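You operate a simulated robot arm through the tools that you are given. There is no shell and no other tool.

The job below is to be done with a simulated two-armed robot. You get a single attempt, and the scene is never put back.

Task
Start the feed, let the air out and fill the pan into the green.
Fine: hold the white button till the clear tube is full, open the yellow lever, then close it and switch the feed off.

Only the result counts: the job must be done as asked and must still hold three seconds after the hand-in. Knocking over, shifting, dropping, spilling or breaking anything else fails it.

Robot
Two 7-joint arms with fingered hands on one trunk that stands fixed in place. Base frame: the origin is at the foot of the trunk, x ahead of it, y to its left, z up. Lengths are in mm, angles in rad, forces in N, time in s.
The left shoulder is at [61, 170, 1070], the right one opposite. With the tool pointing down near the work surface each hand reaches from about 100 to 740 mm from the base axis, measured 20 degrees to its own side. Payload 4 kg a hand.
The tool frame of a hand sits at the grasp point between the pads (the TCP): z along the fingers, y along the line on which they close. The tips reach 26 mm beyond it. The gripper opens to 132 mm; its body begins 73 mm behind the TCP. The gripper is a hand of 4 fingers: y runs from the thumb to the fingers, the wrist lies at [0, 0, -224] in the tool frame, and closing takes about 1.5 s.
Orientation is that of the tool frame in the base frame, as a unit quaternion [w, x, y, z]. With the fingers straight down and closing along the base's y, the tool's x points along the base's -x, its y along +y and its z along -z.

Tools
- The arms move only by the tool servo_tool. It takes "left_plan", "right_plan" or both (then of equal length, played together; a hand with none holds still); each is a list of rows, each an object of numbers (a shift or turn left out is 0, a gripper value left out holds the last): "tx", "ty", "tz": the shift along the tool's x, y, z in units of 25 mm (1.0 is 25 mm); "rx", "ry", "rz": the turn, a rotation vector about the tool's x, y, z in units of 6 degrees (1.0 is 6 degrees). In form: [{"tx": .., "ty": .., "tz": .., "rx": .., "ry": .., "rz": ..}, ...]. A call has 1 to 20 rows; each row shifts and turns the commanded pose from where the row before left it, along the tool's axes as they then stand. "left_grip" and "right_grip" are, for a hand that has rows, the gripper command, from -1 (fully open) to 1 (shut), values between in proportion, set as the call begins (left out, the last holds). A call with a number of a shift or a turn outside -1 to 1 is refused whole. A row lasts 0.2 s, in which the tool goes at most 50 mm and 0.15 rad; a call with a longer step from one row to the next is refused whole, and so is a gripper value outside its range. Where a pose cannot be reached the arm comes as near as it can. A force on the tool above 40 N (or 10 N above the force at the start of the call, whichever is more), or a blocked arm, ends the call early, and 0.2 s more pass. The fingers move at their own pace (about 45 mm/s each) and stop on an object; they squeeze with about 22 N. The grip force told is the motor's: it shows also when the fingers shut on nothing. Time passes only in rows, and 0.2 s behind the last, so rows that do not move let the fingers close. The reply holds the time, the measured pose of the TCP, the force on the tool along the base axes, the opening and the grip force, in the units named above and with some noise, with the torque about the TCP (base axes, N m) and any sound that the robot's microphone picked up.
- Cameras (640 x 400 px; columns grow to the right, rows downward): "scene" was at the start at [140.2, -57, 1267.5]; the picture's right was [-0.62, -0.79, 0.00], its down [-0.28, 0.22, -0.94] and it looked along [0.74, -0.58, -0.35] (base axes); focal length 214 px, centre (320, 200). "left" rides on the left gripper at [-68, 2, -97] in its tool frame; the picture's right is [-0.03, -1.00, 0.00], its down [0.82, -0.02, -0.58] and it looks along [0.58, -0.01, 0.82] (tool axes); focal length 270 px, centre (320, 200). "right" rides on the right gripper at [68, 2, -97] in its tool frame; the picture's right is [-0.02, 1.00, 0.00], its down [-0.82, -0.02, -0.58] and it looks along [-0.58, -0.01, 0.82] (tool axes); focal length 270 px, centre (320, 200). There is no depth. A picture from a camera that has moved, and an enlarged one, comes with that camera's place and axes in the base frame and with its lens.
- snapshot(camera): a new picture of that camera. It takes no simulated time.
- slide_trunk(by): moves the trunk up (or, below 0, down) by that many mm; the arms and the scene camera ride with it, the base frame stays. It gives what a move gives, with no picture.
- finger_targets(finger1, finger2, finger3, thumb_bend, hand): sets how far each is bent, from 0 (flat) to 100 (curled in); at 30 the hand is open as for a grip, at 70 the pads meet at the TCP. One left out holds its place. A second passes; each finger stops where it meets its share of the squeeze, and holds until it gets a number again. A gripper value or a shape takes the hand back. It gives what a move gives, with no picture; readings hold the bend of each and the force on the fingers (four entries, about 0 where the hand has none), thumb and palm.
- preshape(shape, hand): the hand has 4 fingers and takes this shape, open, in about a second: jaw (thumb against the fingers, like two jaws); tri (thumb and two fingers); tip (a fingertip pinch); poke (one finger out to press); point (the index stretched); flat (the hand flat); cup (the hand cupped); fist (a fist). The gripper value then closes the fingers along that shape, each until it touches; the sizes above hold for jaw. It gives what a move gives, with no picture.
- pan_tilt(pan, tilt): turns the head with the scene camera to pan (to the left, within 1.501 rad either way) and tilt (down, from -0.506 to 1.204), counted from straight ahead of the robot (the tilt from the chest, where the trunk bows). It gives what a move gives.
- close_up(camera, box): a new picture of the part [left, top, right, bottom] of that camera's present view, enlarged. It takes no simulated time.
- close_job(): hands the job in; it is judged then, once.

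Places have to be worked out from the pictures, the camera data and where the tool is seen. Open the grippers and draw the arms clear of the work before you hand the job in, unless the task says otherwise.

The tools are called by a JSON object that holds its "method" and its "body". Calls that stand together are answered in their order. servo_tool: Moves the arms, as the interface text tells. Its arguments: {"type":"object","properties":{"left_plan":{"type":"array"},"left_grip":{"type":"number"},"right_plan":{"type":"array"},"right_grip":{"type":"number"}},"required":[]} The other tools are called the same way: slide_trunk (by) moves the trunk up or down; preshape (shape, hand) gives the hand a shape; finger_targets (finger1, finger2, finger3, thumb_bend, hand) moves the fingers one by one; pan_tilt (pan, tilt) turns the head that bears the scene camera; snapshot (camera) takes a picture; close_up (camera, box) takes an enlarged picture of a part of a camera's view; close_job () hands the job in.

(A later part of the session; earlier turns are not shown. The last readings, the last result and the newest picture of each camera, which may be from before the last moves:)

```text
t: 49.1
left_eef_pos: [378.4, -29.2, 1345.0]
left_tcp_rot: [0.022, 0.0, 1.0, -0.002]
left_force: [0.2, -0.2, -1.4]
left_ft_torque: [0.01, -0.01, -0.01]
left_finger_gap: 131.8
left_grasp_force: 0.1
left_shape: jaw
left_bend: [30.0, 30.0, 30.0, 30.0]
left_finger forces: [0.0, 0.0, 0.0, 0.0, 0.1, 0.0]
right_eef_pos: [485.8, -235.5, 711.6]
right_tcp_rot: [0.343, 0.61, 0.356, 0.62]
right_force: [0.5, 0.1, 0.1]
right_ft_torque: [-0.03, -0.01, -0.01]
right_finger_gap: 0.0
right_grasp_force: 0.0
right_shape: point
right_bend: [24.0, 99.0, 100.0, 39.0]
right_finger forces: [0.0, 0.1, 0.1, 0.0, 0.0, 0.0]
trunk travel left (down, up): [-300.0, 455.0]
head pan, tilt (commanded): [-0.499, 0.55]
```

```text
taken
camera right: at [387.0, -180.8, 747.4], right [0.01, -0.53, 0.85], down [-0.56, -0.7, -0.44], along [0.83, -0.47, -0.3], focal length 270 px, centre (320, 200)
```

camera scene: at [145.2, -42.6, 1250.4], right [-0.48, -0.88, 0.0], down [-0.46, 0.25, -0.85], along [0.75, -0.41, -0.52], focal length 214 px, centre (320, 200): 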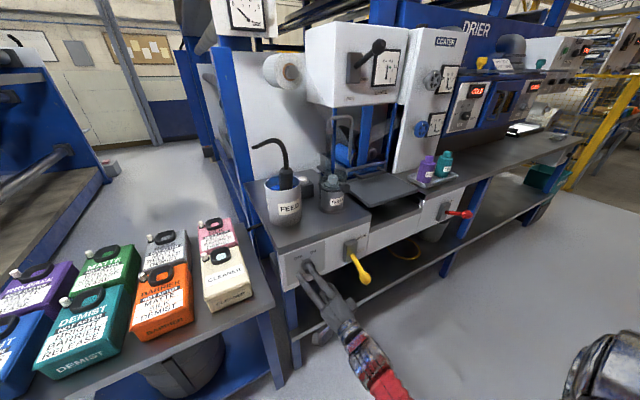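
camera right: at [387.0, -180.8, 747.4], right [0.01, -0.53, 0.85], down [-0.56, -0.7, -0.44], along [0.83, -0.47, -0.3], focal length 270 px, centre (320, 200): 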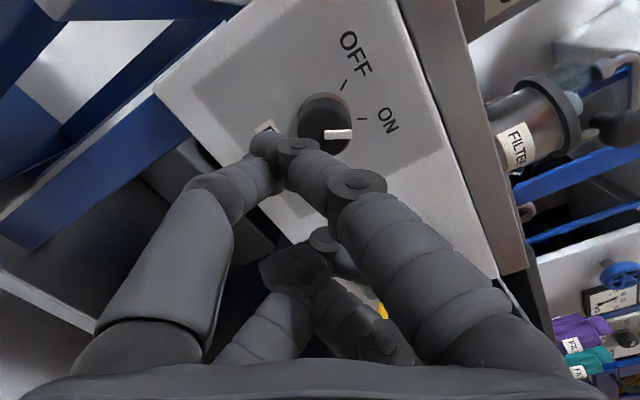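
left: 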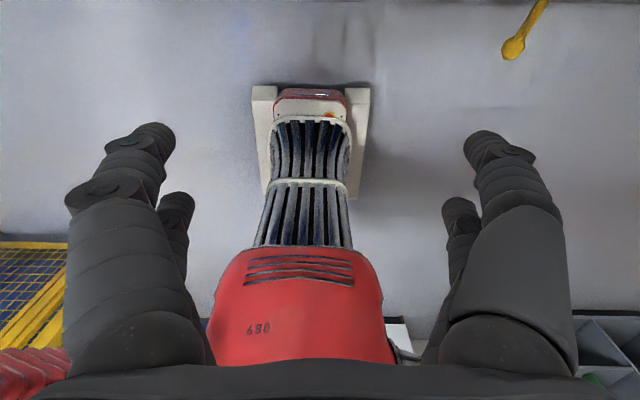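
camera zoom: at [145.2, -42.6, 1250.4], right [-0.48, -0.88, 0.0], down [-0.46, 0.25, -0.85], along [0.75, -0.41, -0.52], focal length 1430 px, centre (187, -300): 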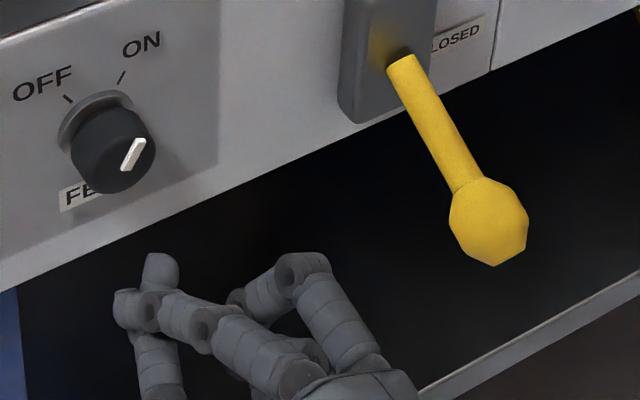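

The point shape crosses the index over the thumb. A closed fingertip pinch would make a compact poker on the tool axis, so I try the tip shape, close it, and look.

{"method": "preshape", "body": {"hand": "right", "shape": "tip"}}

{"method": "snapshot", "body": {"camera": "right"}}

{"method": "servo_tool", "body": {"right_plan": [{"tx": 0}, {"tx": 0}, {"tx": 0}, {"tx": 0}, {"tx": 0}, {"tx": 0}, {"tx": 0}], "right_grip": 1}}

{"method": "snapshot", "body": {"camera": "right"}}

{"method": "close_up", "body": {"camera": "scene", "box": [300, 235, 370, 305]}}

```text
t: 50.0
left_eef_pos: [379.2, -29.5, 1345.2]
left_tcp_rot: [0.021, 0.0, 1.0, -0.001]
left_force: [0.4, 0.4, -0.4]
left_ft_torque: [-0.03, -0.02, 0.02]
left_finger_gap: 131.7
left_grasp_force: 0.0
left_shape: jaw
left_bend: [30.0, 30.0, 30.0, 30.0]
left_finger forces: [0.0, 0.0, 0.0, 0.0, 0.0, 0.1]
right_eef_pos: [485.7, -234.9, 711.7]
right_tcp_rot: [0.343, 0.609, 0.357, 0.62]
right_force: [0.0, -0.6, -0.2]
right_ft_torque: [-0.01, 0.04, 0.0]
right_finger_gap: 131.9
right_grasp_force: 0.1
right_shape: tip
right_bend: [30.0, 30.0, 30.0, 30.0]
right_finger forces: [0.1, 0.0, 0.0, 0.0, 0.0, 0.1]
trunk travel left (down, up): [-300.0, 455.0]
head pan, tilt (commanded): [-0.499, 0.55]
```

```text
taken
camera right: at [387.0, -180.8, 747.4], right [0.01, -0.53, 0.85], down [-0.56, -0.7, -0.44], along [0.83, -0.47, -0.3], focal length 270 px, centre (320, 200)
```

right: 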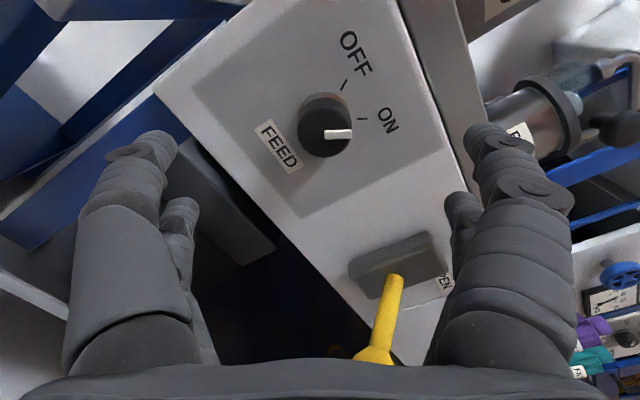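

```text
t: 51.6
left_eef_pos: [378.7, -30.4, 1345.8]
left_tcp_rot: [0.022, 0.0, 1.0, -0.002]
left_force: [0.1, -0.8, 0.3]
left_ft_torque: [-0.01, 0.02, 0.01]
left_finger_gap: 132.0
left_grasp_force: 0.0
left_shape: jaw
left_bend: [30.0, 30.0, 30.0, 30.0]
left_finger forces: [0.0, 0.0, 0.0, 0.0, 0.0, 0.1]
right_eef_pos: [485.9, -235.7, 711.9]
right_tcp_rot: [0.342, 0.609, 0.357, 0.62]
right_force: [0.3, 0.0, -0.3]
right_ft_torque: [0.0, -0.02, -0.03]
right_finger_gap: 0.0
right_grasp_force: 0.0
right_shape: tip
right_bend: [63.0, 63.0, 63.0, 70.0]
right_finger forces: [0.1, 0.0, 0.0, 0.0, 0.1, 0.1]
trunk travel left (down, up): [-300.0, 455.0]
head pan, tilt (commanded): [-0.499, 0.55]
```

```text
taken
camera right: at [386.8, -180.9, 747.4], right [0.01, -0.53, 0.85], down [-0.56, -0.7, -0.44], along [0.83, -0.47, -0.3], focal length 270 px, centre (320, 200)
```

right: 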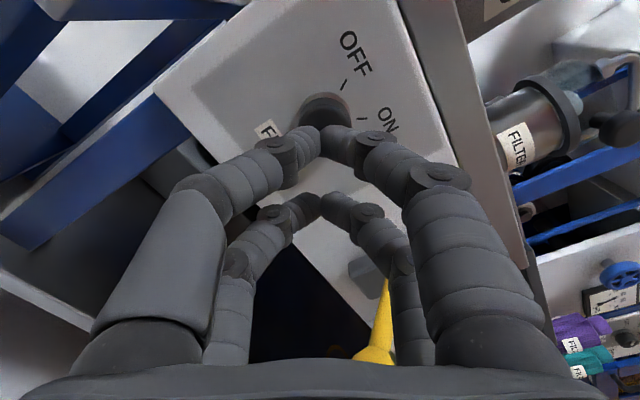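

```text
5.71 times, centred on (335, 270) of scene
camera zoom: at [145.2, -42.6, 1250.4], right [-0.48, -0.88, 0.0], down [-0.46, 0.25, -0.85], along [0.75, -0.41, -0.52], focal length 1226 px, centre (234, -200)
```

zoom: 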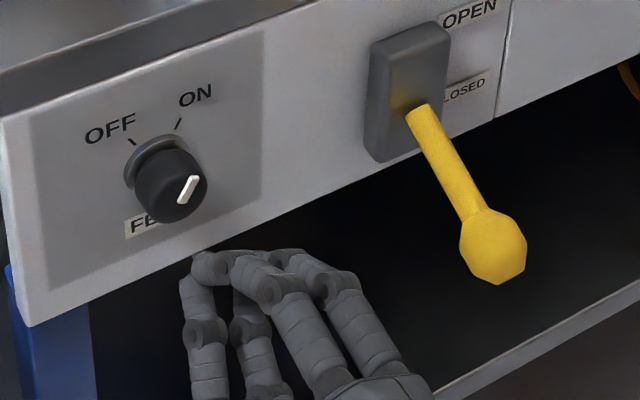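

With the tip shape closed, the tips form two tight pairs at about ±18 mm along tool x, a good poker if the camera side faces up. I roll the hand another 58° so its camera is on top, while lifting it to z≈800.

{"method": "servo_tool", "body": {"right_plan": [{"tx": 0.187, "ty": 0.299, "rz": 0.967}, {"tx": 0.216, "ty": 0.278, "rz": 0.967}, {"tx": 0.243, "ty": 0.255, "rz": 0.967}, {"tx": 0.267, "ty": 0.229, "rz": 0.967}, {"tx": 0.289, "ty": 0.201, "rz": 0.967}, {"tx": 0.308, "ty": 0.171, "rz": 0.967}, {"tx": 0.324, "ty": 0.139, "rz": 0.967}, {"tx": 0.336, "ty": 0.105, "rz": 0.967}, {"tx": 0.345, "ty": 0.071, "rz": 0.967}, {"tx": 0.35, "ty": 0.036, "rz": 0.967}]}}

{"method": "snapshot", "body": {"camera": "right"}}

{"method": "snapshot", "body": {"camera": "scene"}}

```text
t: 53.8
left_eef_pos: [377.7, -31.1, 1345.6]
left_tcp_rot: [0.022, 0.0, 1.0, -0.002]
left_force: [0.4, 0.8, -0.7]
left_ft_torque: [-0.01, 0.02, 0.01]
left_finger_gap: 131.7
left_grasp_force: 0.1
left_shape: jaw
left_bend: [30.0, 30.0, 30.0, 30.0]
left_finger forces: [0.0, 0.1, 0.0, 0.0, 0.1, 0.0]
right_eef_pos: [482.6, -237.5, 795.0]
right_tcp_rot: [0.004, 0.709, 0.031, 0.705]
right_force: [-0.3, 0.0, -0.1]
right_ft_torque: [0.0, -0.01, 0.02]
right_finger_gap: 0.0
right_grasp_force: 22.1
right_shape: tip
right_bend: [62.0, 63.0, 63.0, 70.0]
right_finger forces: [0.1, 0.0, 0.0, 0.0, 0.0, 0.0]
trunk travel left (down, up): [-300.0, 455.0]
head pan, tilt (commanded): [-0.499, 0.55]
```

```text
taken
camera right: at [385.9, -238.4, 864.4], right [0.04, -1.0, 0.02], down [-0.58, -0.04, -0.81], along [0.81, 0.02, -0.58], focal length 270 px, centre (320, 200)
```

right: 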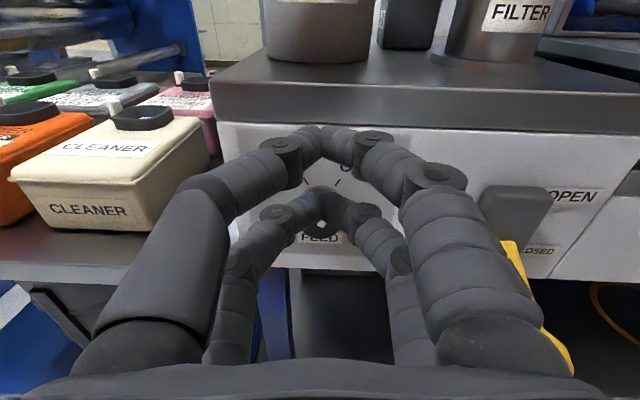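

```text
taken
camera scene: at [145.1, -42.7, 1250.4], right [-0.48, -0.88, 0.0], down [-0.46, 0.25, -0.85], along [0.75, -0.41, -0.52], focal length 214 px, centre (320, 200)
```

scene: 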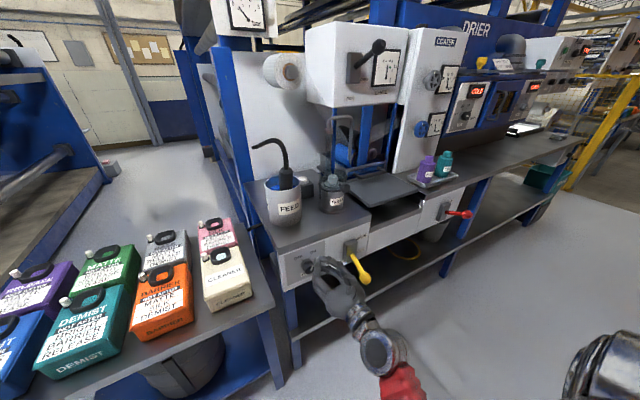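

Good view, with the bench top at about z=822. I move up and forward over the bench via [540,-300,880] to [640,-345,1010], keeping above the filter and the can.

{"method": "servo_tool", "body": {"right_plan": [{"tx": 0.85, "ty": 0.625, "tz": 0.575}, {"tx": 0.85, "ty": 0.625, "tz": 0.575}, {"tx": 0.85, "ty": 0.625, "tz": 0.575}, {"tx": 0.85, "ty": 0.625, "tz": 0.575}, {"tx": 0.867, "ty": 0.3, "tz": 0.667}, {"tx": 0.867, "ty": 0.3, "tz": 0.667}, {"tx": 0.867, "ty": 0.3, "tz": 0.667}, {"tx": 0.867, "ty": 0.3, "tz": 0.667}, {"tx": 0.867, "ty": 0.3, "tz": 0.667}, {"tx": 0.867, "ty": 0.3, "tz": 0.667}]}}

{"method": "snapshot", "body": {"camera": "right"}}

{"method": "snapshot", "body": {"camera": "scene"}}

```text
t: 56.0
left_eef_pos: [378.6, -30.2, 1344.5]
left_tcp_rot: [0.021, 0.0, 1.0, -0.002]
left_force: [0.6, -0.2, -0.4]
left_ft_torque: [-0.04, -0.02, -0.01]
left_finger_gap: 132.0
left_grasp_force: 0.2
left_shape: jaw
left_bend: [30.0, 30.0, 30.0, 30.0]
left_finger forces: [0.0, 0.1, 0.0, 0.0, 0.1, 0.0]
right_eef_pos: [646.0, -333.7, 1018.1]
right_tcp_rot: [0.0, 0.706, 0.016, 0.708]
right_force: [1.1, 0.5, -0.6]
right_ft_torque: [0.0, 0.02, -0.02]
right_finger_gap: 0.0
right_grasp_force: 22.1
right_shape: tip
right_bend: [62.0, 63.0, 63.0, 70.0]
right_finger forces: [0.0, 0.0, 0.1, 0.0, 0.0, 0.1]
trunk travel left (down, up): [-300.0, 455.0]
head pan, tilt (commanded): [-0.499, 0.55]
```

```text
taken
camera right: at [548.3, -336.3, 1085.6], right [0.02, -1.0, 0.0], down [-0.58, -0.01, -0.82], along [0.82, 0.02, -0.58], focal length 270 px, centre (320, 200)
```

right: 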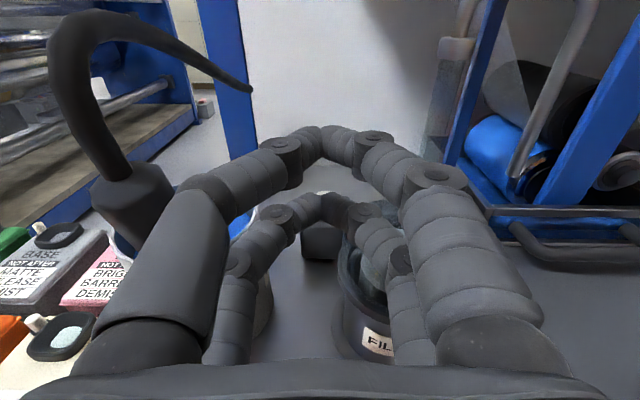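

```text
taken
camera scene: at [145.7, -42.6, 1250.3], right [-0.48, -0.88, 0.0], down [-0.46, 0.25, -0.85], along [0.75, -0.41, -0.52], focal length 214 px, centre (320, 200)
```

scene: 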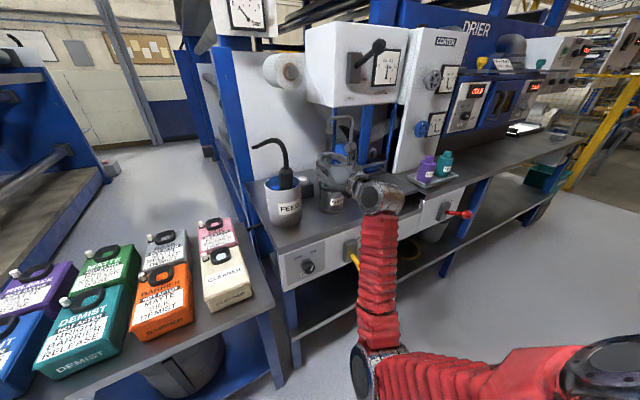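

The button box is visible straight ahead, just below the lower fingertip pair. I zoom in to fix the button's place from this camera.

{"method": "close_up", "body": {"camera": "right", "box": [240, 150, 400, 270]}}

{"method": "close_up", "body": {"camera": "scene", "box": [250, 120, 410, 230]}}

```text
3.33 times, centred on (320, 210) of right
camera zoom: at [548.3, -336.3, 1085.6], right [0.02, -1.0, 0.0], down [-0.58, -0.01, -0.82], along [0.82, 0.02, -0.58], focal length 901 px, centre (320, 167)
```

zoom: 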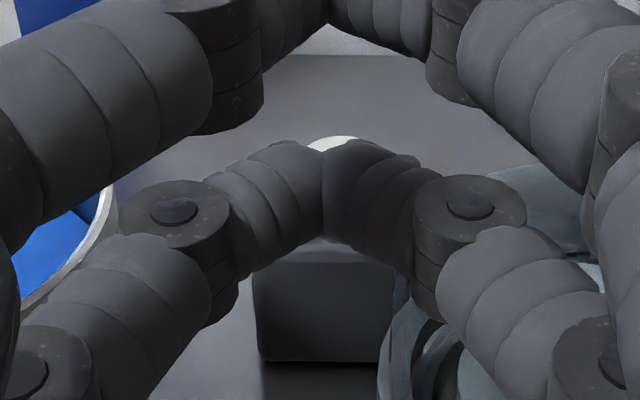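

```text
3.64 times, centred on (330, 175) of scene
camera zoom: at [145.7, -42.6, 1250.3], right [-0.48, -0.88, 0.0], down [-0.46, 0.25, -0.85], along [0.75, -0.41, -0.52], focal length 780 px, centre (284, 291)
```

zoom: 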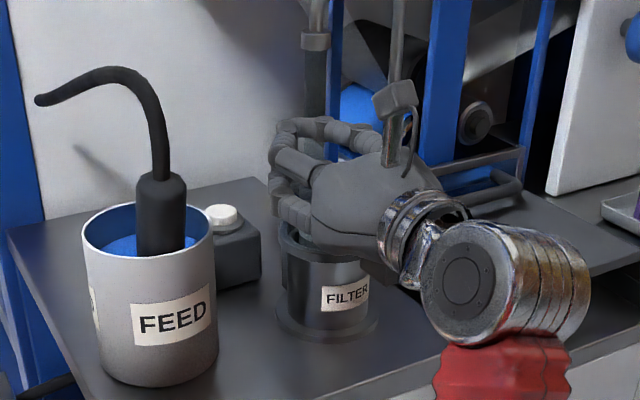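

The button top is at about [822,-335,895], with the box front at x≈792. I yaw the hand about 9° left and pitch it 45° down in place, ready to move over the button.

{"method": "servo_tool", "body": {"right_plan": [{"rx": 0.75}, {"rx": 0.75}, {"ry": -0.94}, {"ry": -0.94}, {"ry": -0.94}, {"ry": -0.94}, {"ry": -0.94}, {"ry": -0.94}, {"ry": -0.94}, {"ry": -0.94}]}}

{"method": "snapshot", "body": {"camera": "right"}}

{"method": "snapshot", "body": {"camera": "scene"}}

```text
t: 58.2
left_eef_pos: [377.8, -29.1, 1345.3]
left_tcp_rot: [0.022, -0.001, 1.0, -0.002]
left_force: [0.7, -0.3, -0.3]
left_ft_torque: [0.0, -0.01, 0.03]
left_finger_gap: 131.7
left_grasp_force: 0.1
left_shape: jaw
left_bend: [30.0, 30.0, 30.0, 30.0]
left_finger forces: [0.0, 0.0, 0.0, 0.0, 0.0, 0.0]
right_eef_pos: [643.7, -332.4, 1018.0]
right_tcp_rot: [-0.023, 0.921, 0.087, 0.38]
right_force: [0.4, -0.2, -0.6]
right_ft_torque: [0.01, -0.01, -0.07]
right_finger_gap: 0.1
right_grasp_force: 22.1
right_shape: tip
right_bend: [62.0, 63.0, 63.0, 70.0]
right_finger forces: [0.0, 0.0, 0.0, 0.0, 0.0, 0.0]
trunk travel left (down, up): [-300.0, 455.0]
head pan, tilt (commanded): [-0.499, 0.55]
```

```text
taken
camera right: at [625.2, -335.9, 1133.6], right [0.16, -0.99, 0.01], down [-0.97, -0.16, -0.16], along [0.16, 0.02, -0.99], focal length 270 px, centre (320, 200)
```

right: 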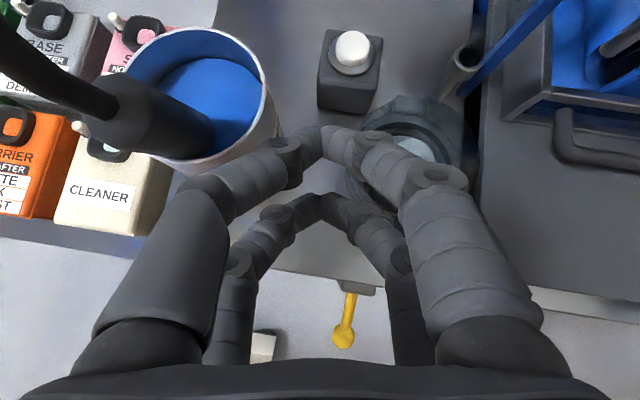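

```text
taken
camera scene: at [145.6, -42.9, 1250.3], right [-0.48, -0.88, 0.0], down [-0.46, 0.25, -0.85], along [0.75, -0.41, -0.52], focal length 214 px, centre (320, 200)
```

scene: 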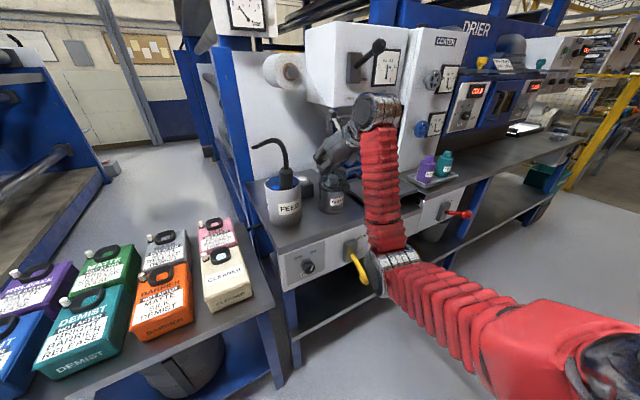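

From straight above, the button resolves to about [819,-338,895], consistent with before, and the can and filter leave room on both sides. I move over it to TCP [816,-337,960].

{"method": "servo_tool", "body": {"right_plan": [{"tx": 0.393, "ty": 0.169, "tz": 0.804}, {"tx": 0.393, "ty": 0.169, "tz": 0.804}, {"tx": 0.393, "ty": 0.169, "tz": 0.804}, {"tx": 0.393, "ty": 0.169, "tz": 0.804}, {"tx": 0.393, "ty": 0.169, "tz": 0.804}, {"tx": 0.393, "ty": 0.169, "tz": 0.804}, {"tx": 0.393, "ty": 0.169, "tz": 0.804}, {"tx": 0.393, "ty": 0.169, "tz": 0.804}]}}

{"method": "snapshot", "body": {"camera": "right"}}

{"method": "close_up", "body": {"camera": "scene", "box": [240, 110, 400, 220]}}

```text
t: 60.0
left_eef_pos: [379.0, -29.7, 1344.1]
left_tcp_rot: [0.021, 0.0, 1.0, -0.001]
left_force: [0.5, 0.4, 0.1]
left_ft_torque: [0.01, 0.0, 0.03]
left_finger_gap: 131.9
left_grasp_force: 0.1
left_shape: jaw
left_bend: [30.0, 30.0, 30.0, 30.0]
left_finger forces: [0.0, 0.0, 0.0, 0.0, 0.0, 0.0]
right_eef_pos: [818.0, -337.7, 960.1]
right_tcp_rot: [-0.023, 0.92, 0.088, 0.381]
right_force: [0.0, 0.5, 0.3]
right_ft_torque: [-0.05, 0.02, -0.03]
right_finger_gap: 0.0
right_grasp_force: 21.6
right_shape: tip
right_bend: [62.0, 63.0, 63.0, 70.0]
right_finger forces: [0.1, 0.0, 0.0, 0.0, 0.0, 0.1]
trunk travel left (down, up): [-300.0, 455.0]
head pan, tilt (commanded): [-0.499, 0.55]
```

```text
taken
camera right: at [798.1, -339.8, 1076.8], right [0.16, -0.99, 0.01], down [-0.97, -0.16, -0.17], along [0.17, 0.02, -0.99], focal length 270 px, centre (320, 200)
```

right: 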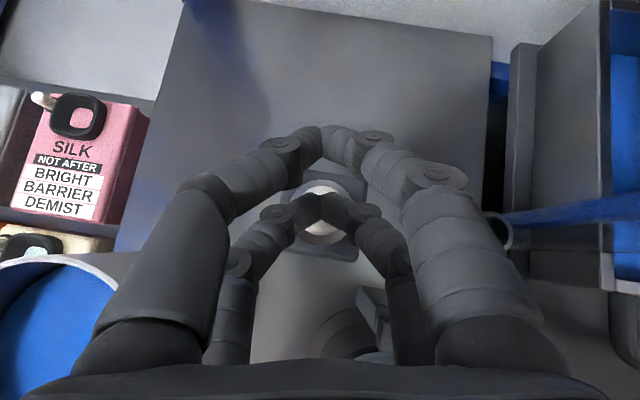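

```text
3.64 times, centred on (320, 165) of scene
camera zoom: at [146.0, -42.6, 1250.3], right [-0.48, -0.88, 0.0], down [-0.46, 0.25, -0.85], along [0.75, -0.41, -0.52], focal length 780 px, centre (320, 327)
```

zoom: 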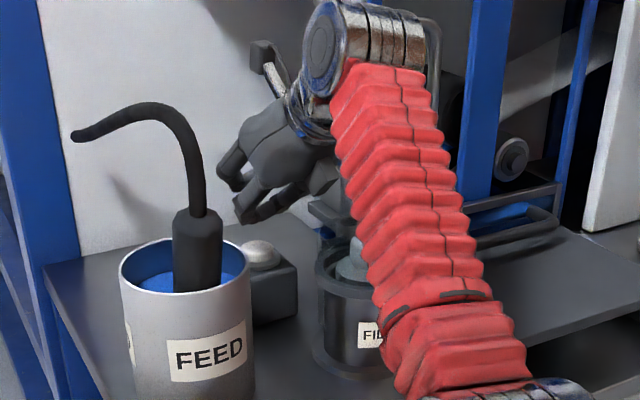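

The right hand is right over the button at [818,-338,960], but the forearm hides the clear tube from the scene camera. I turn the left hand about its own axis so that its camera can look forward at the tube.

{"method": "servo_tool", "body": {"left_plan": [{"rz": -1}, {"rz": -1}, {"rz": -1}, {"rz": -1}, {"rz": -1}, {"rz": -1}, {"rz": -1}, {"rz": -1}, {"rz": -1}, {"rz": -1}, {"rz": -1}, {"rz": -1}, {"rz": -1}, {"rz": -1}, {"rz": -1}, {"rz": -1}, {"rz": -1}, {"rz": -1}, {"rz": -1}, {"rz": -1}]}}

{"method": "snapshot", "body": {"camera": "left"}}

{"method": "snapshot", "body": {"camera": "scene"}}

```text
t: 64.2
left_eef_pos: [379.0, -30.4, 1344.0]
left_tcp_rot: [-0.008, 0.866, -0.499, 0.02]
left_force: [-0.9, 0.2, 0.1]
left_ft_torque: [0.03, -0.02, -0.01]
left_finger_gap: 132.0
left_grasp_force: 0.1
left_shape: jaw
left_bend: [30.0, 30.0, 30.0, 30.0]
left_finger forces: [0.0, 0.1, 0.1, 0.0, 0.0, 0.0]
right_eef_pos: [817.6, -336.8, 959.8]
right_tcp_rot: [-0.023, 0.92, 0.087, 0.381]
right_force: [0.7, -0.3, 0.7]
right_ft_torque: [0.02, -0.01, -0.01]
right_finger_gap: 0.0
right_grasp_force: 22.1
right_shape: tip
right_bend: [62.0, 63.0, 63.0, 70.0]
right_finger forces: [0.0, 0.0, 0.0, 0.0, 0.0, 0.1]
trunk travel left (down, up): [-300.0, 455.0]
head pan, tilt (commanded): [-0.499, 0.55]
```

```text
taken
camera left: at [337.9, 29.0, 1438.6], right [0.85, 0.52, 0.03], down [0.4, -0.69, 0.6], along [0.34, -0.5, -0.8], focal length 270 px, centre (320, 200)
```

left: 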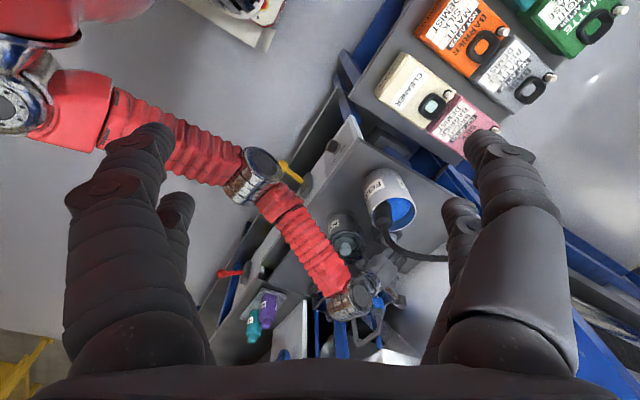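

```text
taken
camera scene: at [145.8, -42.6, 1250.3], right [-0.48, -0.88, 0.0], down [-0.46, 0.25, -0.85], along [0.75, -0.41, -0.52], focal length 214 px, centre (320, 200)
```

scene: 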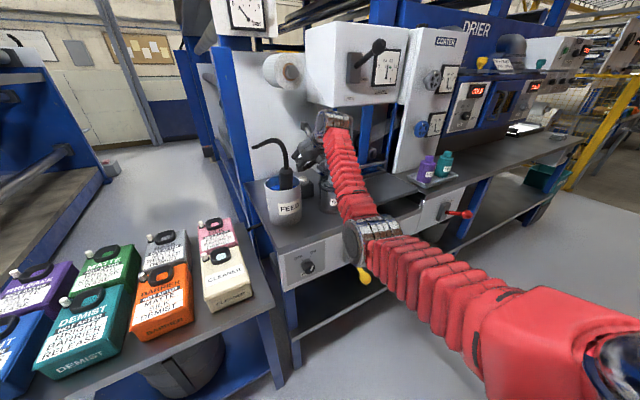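

The left camera now looks over the bench. I zoom in on the pipe and tube area to see whether the tube is visible.

{"method": "close_up", "body": {"camera": "left", "box": [310, 190, 430, 370]}}

{"method": "close_up", "body": {"camera": "scene", "box": [290, 100, 390, 210]}}

{"method": "close_up", "body": {"camera": "right", "box": [400, 150, 640, 300]}}

```text
2.22 times, centred on (370, 280) of left
camera zoom: at [337.9, 29.0, 1438.6], right [0.85, 0.52, 0.03], down [0.4, -0.69, 0.6], along [0.34, -0.5, -0.8], focal length 601 px, centre (209, 22)
```

zoom: 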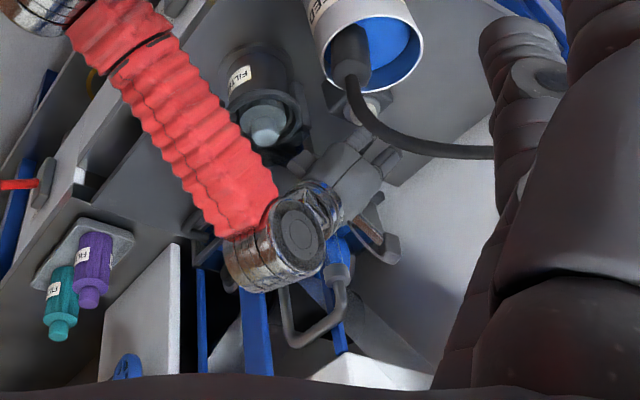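

```text
3.64 times, centred on (340, 155) of scene
camera zoom: at [145.8, -42.6, 1250.3], right [-0.48, -0.88, 0.0], down [-0.46, 0.25, -0.85], along [0.75, -0.41, -0.52], focal length 780 px, centre (247, 364)
```

zoom: 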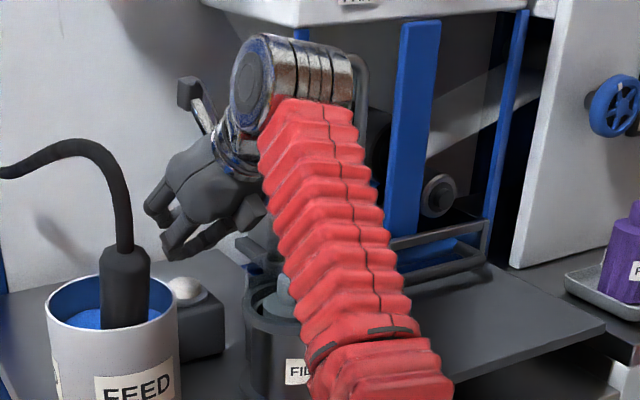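

```text
2.67 times, centred on (520, 225) of right
camera zoom: at [797.7, -339.8, 1077.0], right [0.16, -0.99, 0.01], down [-0.97, -0.16, -0.17], along [0.17, 0.02, -0.99], focal length 721 px, centre (-213, 133)
```

zoom: 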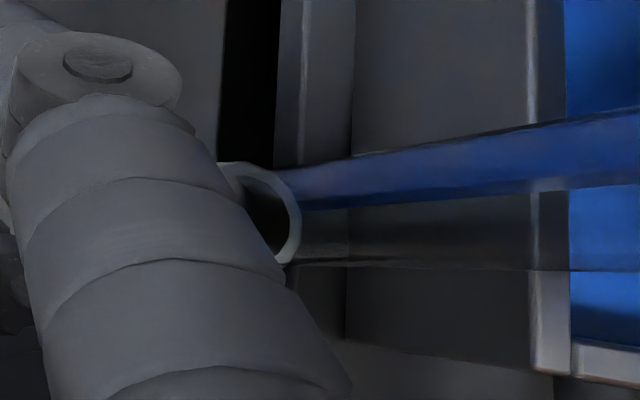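

The wrist and palm hide the tube from both views. I shift the left hand forward and left to about [561,91,1156] so that its camera looks past the right hand toward the tube's upper end.

{"method": "servo_tool", "body": {"left_plan": [{"tx": -0.055, "ty": -0.872, "tz": 0.752}, {"tx": -0.055, "ty": -0.872, "tz": 0.752}, {"tx": -0.055, "ty": -0.872, "tz": 0.752}, {"tx": -0.055, "ty": -0.872, "tz": 0.752}, {"tx": -0.055, "ty": -0.872, "tz": 0.752}, {"tx": -0.055, "ty": -0.872, "tz": 0.752}, {"tx": -0.055, "ty": -0.872, "tz": 0.752}, {"tx": -0.055, "ty": -0.872, "tz": 0.752}, {"tx": -0.055, "ty": -0.872, "tz": 0.752}, {"tx": -0.055, "ty": -0.872, "tz": 0.752}]}}

{"method": "snapshot", "body": {"camera": "left"}}

```text
t: 66.4
left_eef_pos: [569.2, 91.7, 1163.1]
left_tcp_rot: [-0.009, 0.866, -0.499, 0.02]
left_force: [-0.1, 0.0, 1.0]
left_ft_torque: [0.0, 0.0, -0.02]
left_finger_gap: 131.9
left_grasp_force: 0.1
left_shape: jaw
left_bend: [30.0, 30.0, 30.0, 30.0]
left_finger forces: [0.0, 0.0, 0.1, 0.0, 0.0, 0.1]
right_eef_pos: [817.8, -336.6, 959.8]
right_tcp_rot: [-0.024, 0.92, 0.088, 0.381]
right_force: [0.4, 0.3, -0.3]
right_ft_torque: [0.03, -0.01, 0.01]
right_finger_gap: 0.0
right_grasp_force: 22.2
right_shape: tip
right_bend: [62.0, 63.0, 63.0, 70.0]
right_finger forces: [0.0, 0.0, 0.1, 0.1, 0.0, 0.0]
trunk travel left (down, up): [-300.0, 455.0]
head pan, tilt (commanded): [-0.499, 0.55]
```

```text
taken
camera left: at [528.9, 150.7, 1257.3], right [0.85, 0.52, 0.03], down [0.4, -0.69, 0.6], along [0.34, -0.5, -0.8], focal length 270 px, centre (320, 200)
```

left: 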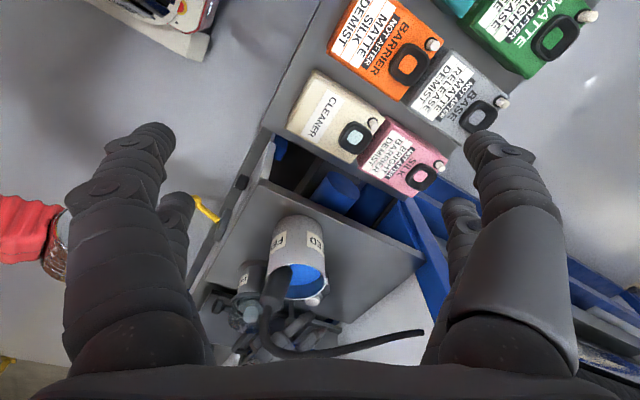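

The tube region is at the very bottom of this view, cut off by the palm. I tilt the left hand about 30° so its camera looks further up toward the tube.

{"method": "servo_tool", "body": {"left_plan": [{"ry": 1}, {"ry": 1}, {"ry": 1}, {"ry": 1}, {"ry": 1}]}}

{"method": "snapshot", "body": {"camera": "left"}}

{"method": "close_up", "body": {"camera": "left", "box": [220, 200, 380, 340]}}

```text
t: 67.6
left_eef_pos: [569.0, 90.1, 1165.9]
left_tcp_rot: [0.121, 0.831, -0.485, 0.243]
left_force: [0.2, -0.3, 1.3]
left_ft_torque: [0.01, -0.02, -0.02]
left_finger_gap: 132.0
left_grasp_force: 0.1
left_shape: jaw
left_bend: [30.0, 30.0, 30.0, 30.0]
left_finger forces: [0.0, 0.0, 0.0, 0.0, 0.0, 0.0]
right_eef_pos: [817.5, -337.5, 959.6]
right_tcp_rot: [-0.024, 0.92, 0.087, 0.381]
right_force: [0.2, 0.8, 0.1]
right_ft_torque: [0.02, 0.02, 0.02]
right_finger_gap: 0.0
right_grasp_force: 21.8
right_shape: tip
right_bend: [62.0, 63.0, 63.0, 70.0]
right_finger forces: [0.0, 0.1, 0.0, 0.0, 0.0, 0.1]
trunk travel left (down, up): [-300.0, 455.0]
head pan, tilt (commanded): [-0.499, 0.55]
```

```text
taken
camera left: at [510.0, 183.5, 1210.1], right [0.85, 0.52, 0.02], down [0.19, -0.35, 0.92], along [0.48, -0.78, -0.39], focal length 270 px, centre (320, 200)
```

left: 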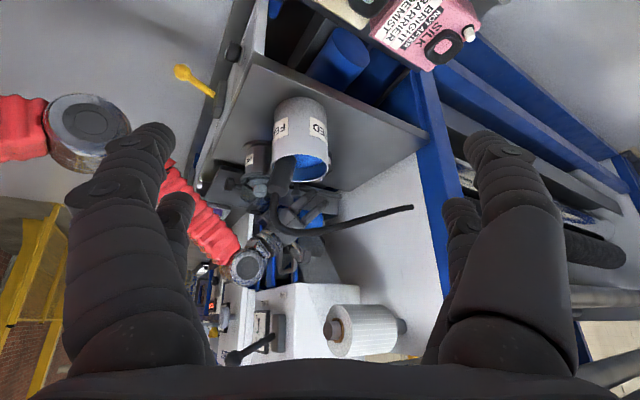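

```text
2.86 times, centred on (300, 270) of left
camera zoom: at [510.0, 183.5, 1210.1], right [0.85, 0.52, 0.02], down [0.19, -0.35, 0.92], along [0.48, -0.78, -0.39], focal length 772 px, centre (377, 0)
```

zoom: 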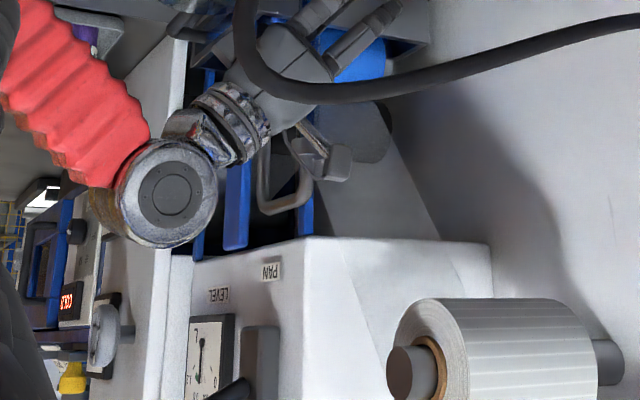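

The right hand still hides part of the tube, but its own camera sees the tube's lower part. I lower the hand 24 mm toward the button in small steps and watch the force.

{"method": "servo_tool", "body": {"right_plan": [{"tx": -0.225, "ty": -0.008, "tz": 0.228}, {"tx": -0.225, "ty": -0.008, "tz": 0.228}, {"tx": -0.225, "ty": -0.008, "tz": 0.228}]}}

{"method": "snapshot", "body": {"camera": "right"}}

{"method": "close_up", "body": {"camera": "scene", "box": [280, 130, 360, 190]}}

{"method": "close_up", "body": {"camera": "left", "box": [240, 190, 360, 290]}}

```text
t: 68.4
left_eef_pos: [569.2, 88.8, 1164.2]
left_tcp_rot: [0.122, 0.831, -0.485, 0.243]
left_force: [-0.2, -0.4, -0.1]
left_ft_torque: [0.0, 0.03, -0.01]
left_finger_gap: 131.9
left_grasp_force: 0.0
left_shape: jaw
left_bend: [30.0, 30.0, 30.0, 30.0]
left_finger forces: [0.0, 0.0, 0.1, 0.0, 0.0, 0.1]
right_eef_pos: [818.4, -336.8, 935.0]
right_tcp_rot: [-0.024, 0.92, 0.088, 0.382]
right_force: [0.5, -0.5, -0.7]
right_ft_torque: [0.04, -0.02, 0.01]
right_finger_gap: 0.0
right_grasp_force: 22.1
right_shape: tip
right_bend: [62.0, 63.0, 63.0, 70.0]
right_finger forces: [0.1, 0.0, 0.0, 0.0, 0.0, 0.1]
trunk travel left (down, up): [-300.0, 455.0]
head pan, tilt (commanded): [-0.499, 0.55]
```

```text
taken
camera right: at [797.9, -340.5, 1052.0], right [0.16, -0.99, 0.01], down [-0.97, -0.16, -0.17], along [0.17, 0.02, -0.99], focal length 270 px, centre (320, 200)
```

right: 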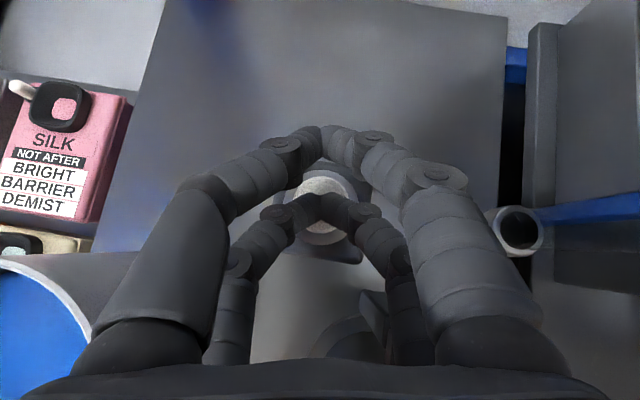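

```text
6.67 times, centred on (320, 160) of scene
camera zoom: at [146.1, -42.7, 1250.3], right [-0.48, -0.88, 0.0], down [-0.46, 0.25, -0.85], along [0.75, -0.41, -0.52], focal length 1430 px, centre (320, 467)
```

zoom: 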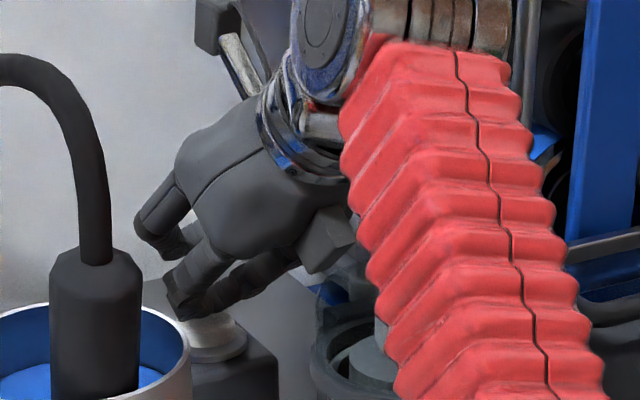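

```text
4.00 times, centred on (300, 240) of left
camera zoom: at [510.0, 183.1, 1210.1], right [0.85, 0.52, 0.02], down [0.19, -0.35, 0.92], along [0.48, -0.78, -0.39], focal length 1081 px, centre (400, 40)
```

zoom: 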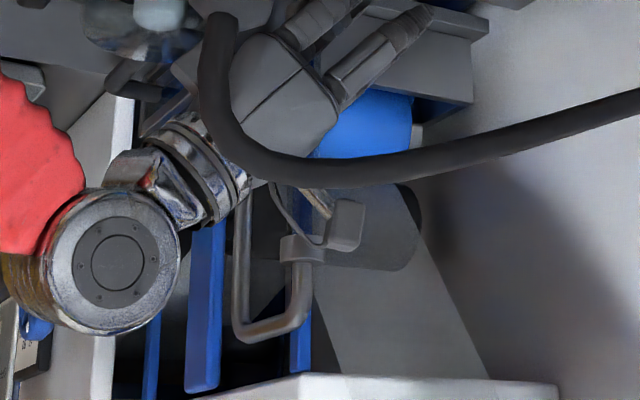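

The fingertips are about 10 mm above the button and well centred on it in the hand camera. I check the tube collar area in the left camera at higher zoom before pressing.

{"method": "close_up", "body": {"camera": "left", "box": [280, 225, 320, 260]}}

{"method": "close_up", "body": {"camera": "right", "box": [470, 180, 640, 290]}}

{"method": "close_up", "body": {"camera": "right", "box": [260, 150, 390, 260]}}

```text
11.43 times, centred on (300, 242) of left
camera zoom: at [510.0, 183.1, 1210.1], right [0.85, 0.52, 0.02], down [0.19, -0.35, 0.92], along [0.48, -0.78, -0.39], focal length 3089 px, centre (549, -286)
```

zoom: 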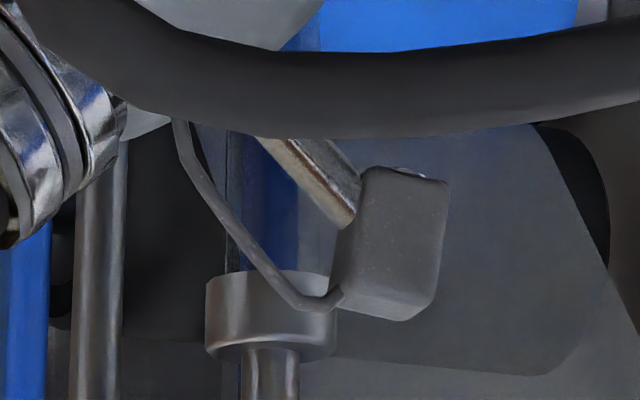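

```text
3.64 times, centred on (555, 235) of right
camera zoom: at [797.9, -340.5, 1052.0], right [0.16, -0.99, 0.01], down [-0.97, -0.16, -0.17], along [0.17, 0.02, -0.99], focal length 983 px, centre (-534, 73)
```

zoom: 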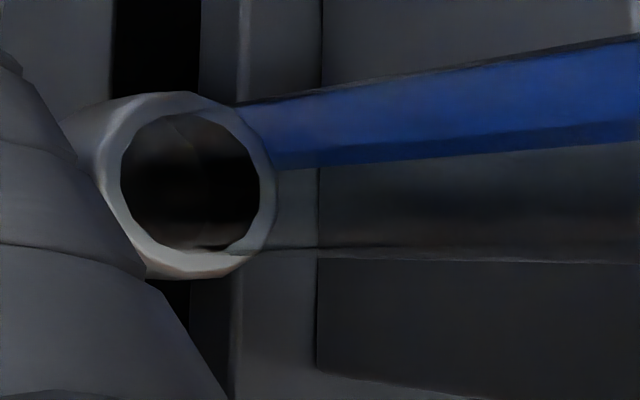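

```text
3.64 times, centred on (325, 205) of right
camera zoom: at [797.9, -340.5, 1052.0], right [0.16, -0.99, 0.01], down [-0.97, -0.16, -0.17], along [0.17, 0.02, -0.99], focal length 983 px, centre (302, 182)
```

zoom: 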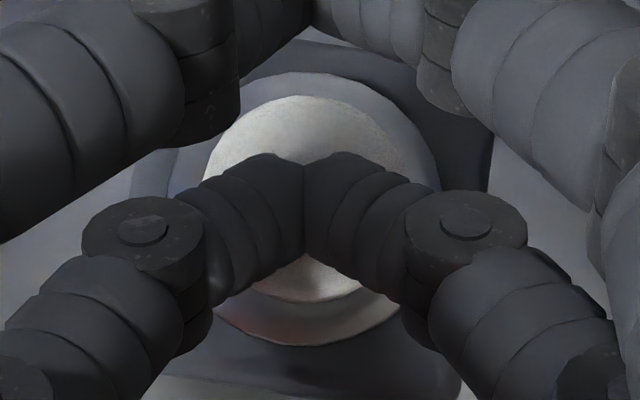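

The left camera sees the tube just above its collar, and the tips are centred on the button. I press down in 3 mm steps while watching the force.

{"method": "servo_tool", "body": {"right_plan": [{"tx": -0.085, "ty": -0.003, "tz": 0.085}, {"tx": -0.085, "ty": -0.003, "tz": 0.085}]}}

{"method": "close_up", "body": {"camera": "scene", "box": [290, 150, 330, 180]}}

```text
t: 69.0
left_eef_pos: [567.9, 90.5, 1164.9]
left_tcp_rot: [0.121, 0.831, -0.485, 0.243]
left_force: [-0.6, -0.3, 0.1]
left_ft_torque: [0.0, 0.01, 0.01]
left_finger_gap: 132.1
left_grasp_force: 0.1
left_shape: jaw
left_bend: [30.0, 30.0, 30.0, 30.0]
left_finger forces: [0.0, 0.0, 0.1, 0.0, 0.1, 0.0]
right_eef_pos: [818.0, -337.5, 930.0]
right_tcp_rot: [-0.023, 0.92, 0.087, 0.382]
right_force: [0.4, 0.7, 1.1]
right_ft_torque: [0.04, 0.02, 0.01]
right_finger_gap: 0.0
right_grasp_force: 22.1
right_shape: tip
right_bend: [62.0, 63.0, 63.0, 70.0]
right_finger forces: [0.1, 0.0, 0.1, 0.0, 0.0, 0.1]
trunk travel left (down, up): [-300.0, 455.0]
head pan, tilt (commanded): [-0.499, 0.55]
heard: click
```

```text
13.33 times, centred on (310, 165) of scene
camera zoom: at [145.7, -42.5, 1250.4], right [-0.48, -0.88, 0.0], down [-0.46, 0.25, -0.85], along [0.75, -0.41, -0.52], focal length 2860 px, centre (453, 667)
```

zoom: 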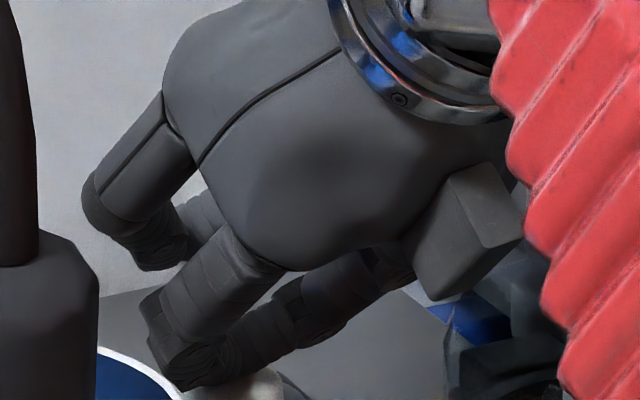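

A click was heard, so the button is pressed. I add 1.5 mm of margin, hold for a moment, and look at the tube.

{"method": "servo_tool", "body": {"right_plan": [{"tx": -0.04, "tz": 0.042}, {"tx": 0}]}}

{"method": "close_up", "body": {"camera": "left", "box": [280, 225, 320, 260]}}

{"method": "close_up", "body": {"camera": "right", "box": [470, 180, 640, 290]}}

{"method": "close_up", "body": {"camera": "scene", "box": [210, 0, 270, 40]}}

```text
t: 69.6
left_eef_pos: [568.7, 90.2, 1164.6]
left_tcp_rot: [0.12, 0.832, -0.485, 0.243]
left_force: [-0.3, -0.1, 0.0]
left_ft_torque: [0.01, 0.0, 0.02]
left_finger_gap: 132.0
left_grasp_force: 0.1
left_shape: jaw
left_bend: [30.0, 30.0, 30.0, 30.0]
left_finger forces: [0.0, 0.0, 0.0, 0.0, 0.0, 0.0]
right_eef_pos: [818.8, -339.0, 929.1]
right_tcp_rot: [-0.023, 0.92, 0.087, 0.381]
right_force: [1.3, 0.3, 3.5]
right_ft_torque: [-0.01, -0.04, 0.06]
right_finger_gap: 0.1
right_grasp_force: 22.0
right_shape: tip
right_bend: [62.0, 63.0, 63.0, 70.0]
right_finger forces: [0.0, 0.0, 0.0, 0.0, 0.0, 0.0]
trunk travel left (down, up): [-300.0, 455.0]
head pan, tilt (commanded): [-0.499, 0.55]
```

```text
11.43 times, centred on (300, 242) of left
camera zoom: at [509.6, 183.3, 1210.3], right [0.85, 0.52, 0.02], down [0.19, -0.35, 0.92], along [0.48, -0.78, -0.39], focal length 3089 px, centre (549, -286)
```

zoom: 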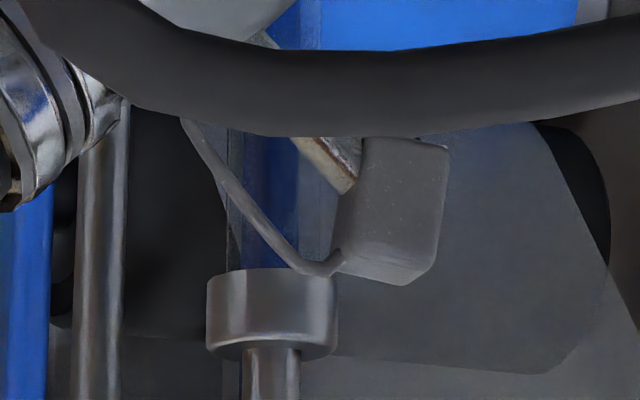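

```text
3.64 times, centred on (555, 235) of right
camera zoom: at [797.7, -340.1, 1045.4], right [0.16, -0.99, 0.01], down [-0.97, -0.16, -0.17], along [0.17, 0.02, -0.99], focal length 983 px, centre (-534, 73)
```

zoom: 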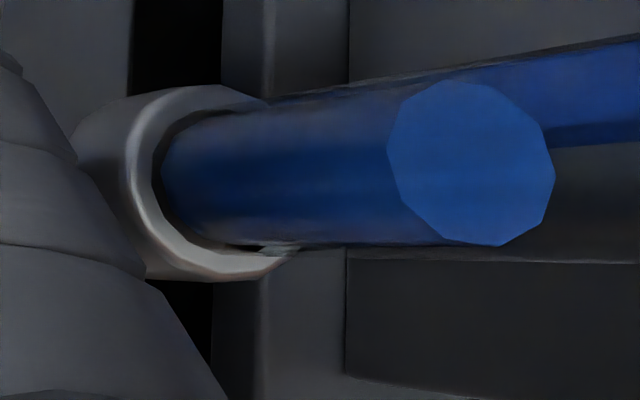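

```text
10.00 times, centred on (240, 20) of scene
camera zoom: at [145.7, -42.4, 1250.4], right [-0.48, -0.88, 0.0], down [-0.46, 0.25, -0.85], along [0.75, -0.41, -0.52], focal length 2145 px, centre (1120, 2000)
```

zoom: 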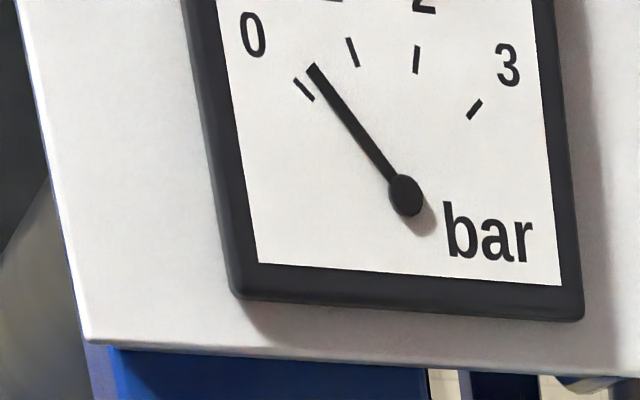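

The blue liquid is rising in the tube: its surface is at z≈932, with the tube running from about 889 to 1048. I keep holding for another 0.8 s and look again.

{"method": "servo_tool", "body": {"right_plan": [{"tx": 0}, {"tx": 0}, {"tx": 0}]}}

{"method": "close_up", "body": {"camera": "left", "box": [280, 225, 320, 260]}}

{"method": "close_up", "body": {"camera": "right", "box": [470, 180, 640, 290]}}

```text
t: 70.4
left_eef_pos: [567.5, 90.9, 1164.8]
left_tcp_rot: [0.122, 0.831, -0.486, 0.242]
left_force: [-0.1, 0.2, 0.3]
left_ft_torque: [-0.04, 0.0, 0.03]
left_finger_gap: 132.0
left_grasp_force: 0.0
left_shape: jaw
left_bend: [30.0, 30.0, 30.0, 30.0]
left_finger forces: [0.0, 0.0, 0.0, 0.1, 0.1, 0.1]
right_eef_pos: [817.9, -336.5, 928.1]
right_tcp_rot: [-0.024, 0.92, 0.088, 0.382]
right_force: [1.1, 0.8, 4.3]
right_ft_torque: [0.01, -0.05, -0.03]
right_finger_gap: 0.0
right_grasp_force: 22.3
right_shape: tip
right_bend: [62.0, 63.0, 63.0, 70.0]
right_finger forces: [0.0, 0.0, 0.1, 0.0, 0.0, 0.0]
trunk travel left (down, up): [-300.0, 455.0]
head pan, tilt (commanded): [-0.499, 0.55]
```

```text
11.43 times, centred on (300, 242) of left
camera zoom: at [509.6, 183.4, 1210.3], right [0.85, 0.52, 0.02], down [0.19, -0.35, 0.92], along [0.48, -0.78, -0.39], focal length 3089 px, centre (549, -286)
```

zoom: 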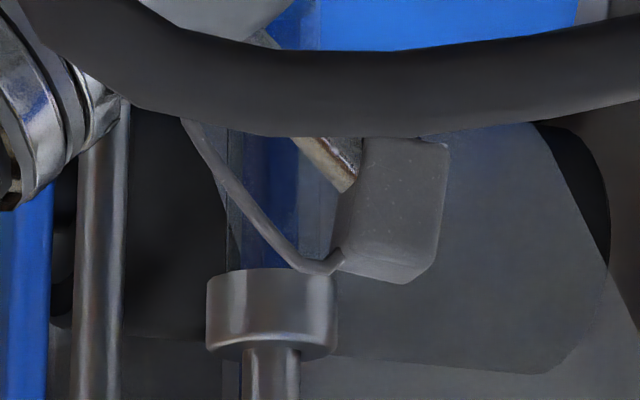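

```text
3.64 times, centred on (555, 235) of right
camera zoom: at [797.7, -340.1, 1045.0], right [0.16, -0.99, 0.01], down [-0.97, -0.16, -0.17], along [0.17, 0.02, -0.99], focal length 983 px, centre (-534, 73)
```

zoom: 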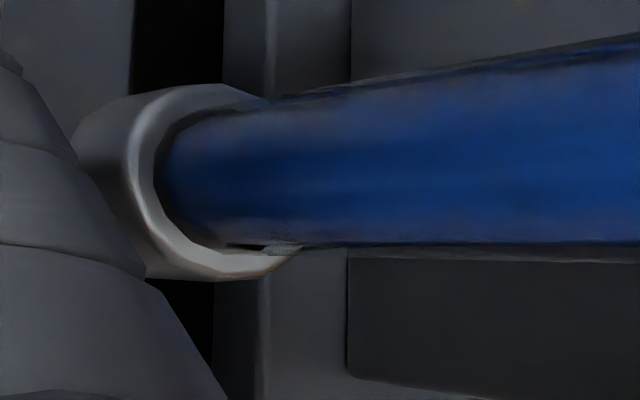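

The liquid is past the visible lower part but not yet at the collar. I hold another 0.6 s and check again.

{"method": "servo_tool", "body": {"right_plan": [{"tx": 0}, {"tx": 0}]}}

{"method": "close_up", "body": {"camera": "left", "box": [280, 225, 320, 260]}}

{"method": "close_up", "body": {"camera": "left", "box": [270, 200, 330, 260]}}

```text
t: 71.0
left_eef_pos: [568.3, 89.9, 1164.4]
left_tcp_rot: [0.121, 0.831, -0.485, 0.242]
left_force: [-0.1, 1.0, -0.1]
left_ft_torque: [0.0, 0.02, -0.01]
left_finger_gap: 131.9
left_grasp_force: 0.1
left_shape: jaw
left_bend: [30.0, 30.0, 30.0, 30.0]
left_finger forces: [0.1, 0.0, 0.0, 0.1, 0.0, 0.0]
right_eef_pos: [817.6, -338.0, 927.9]
right_tcp_rot: [-0.023, 0.92, 0.087, 0.381]
right_force: [1.0, 0.5, 4.3]
right_ft_torque: [0.0, -0.03, 0.04]
right_finger_gap: 0.0
right_grasp_force: 22.3
right_shape: tip
right_bend: [62.0, 63.0, 63.0, 70.0]
right_finger forces: [0.0, 0.0, 0.1, 0.1, 0.0, 0.0]
trunk travel left (down, up): [-300.0, 455.0]
head pan, tilt (commanded): [-0.499, 0.55]
```

```text
11.43 times, centred on (300, 242) of left
camera zoom: at [509.6, 183.4, 1210.3], right [0.85, 0.52, 0.02], down [0.19, -0.35, 0.92], along [0.48, -0.78, -0.39], focal length 3089 px, centre (549, -286)
```

zoom: 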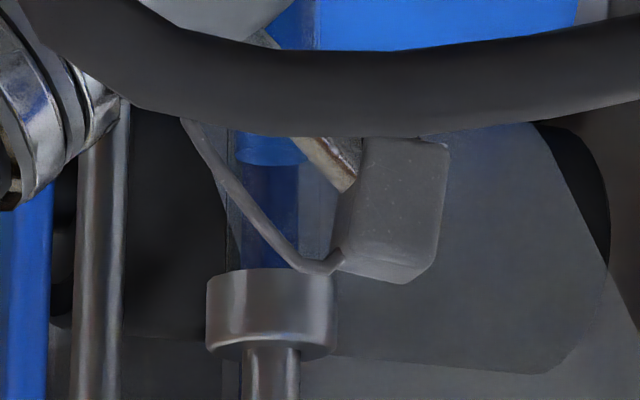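

```text
6.67 times, centred on (300, 230) of left
camera zoom: at [509.6, 183.4, 1210.3], right [0.85, 0.52, 0.02], down [0.19, -0.35, 0.92], along [0.48, -0.78, -0.39], focal length 1802 px, centre (453, 0)
```

zoom: 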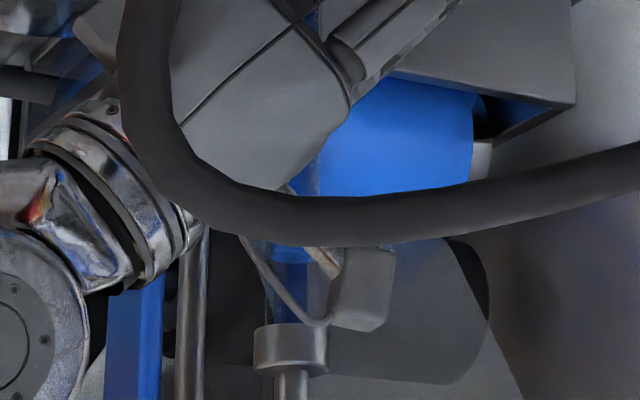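

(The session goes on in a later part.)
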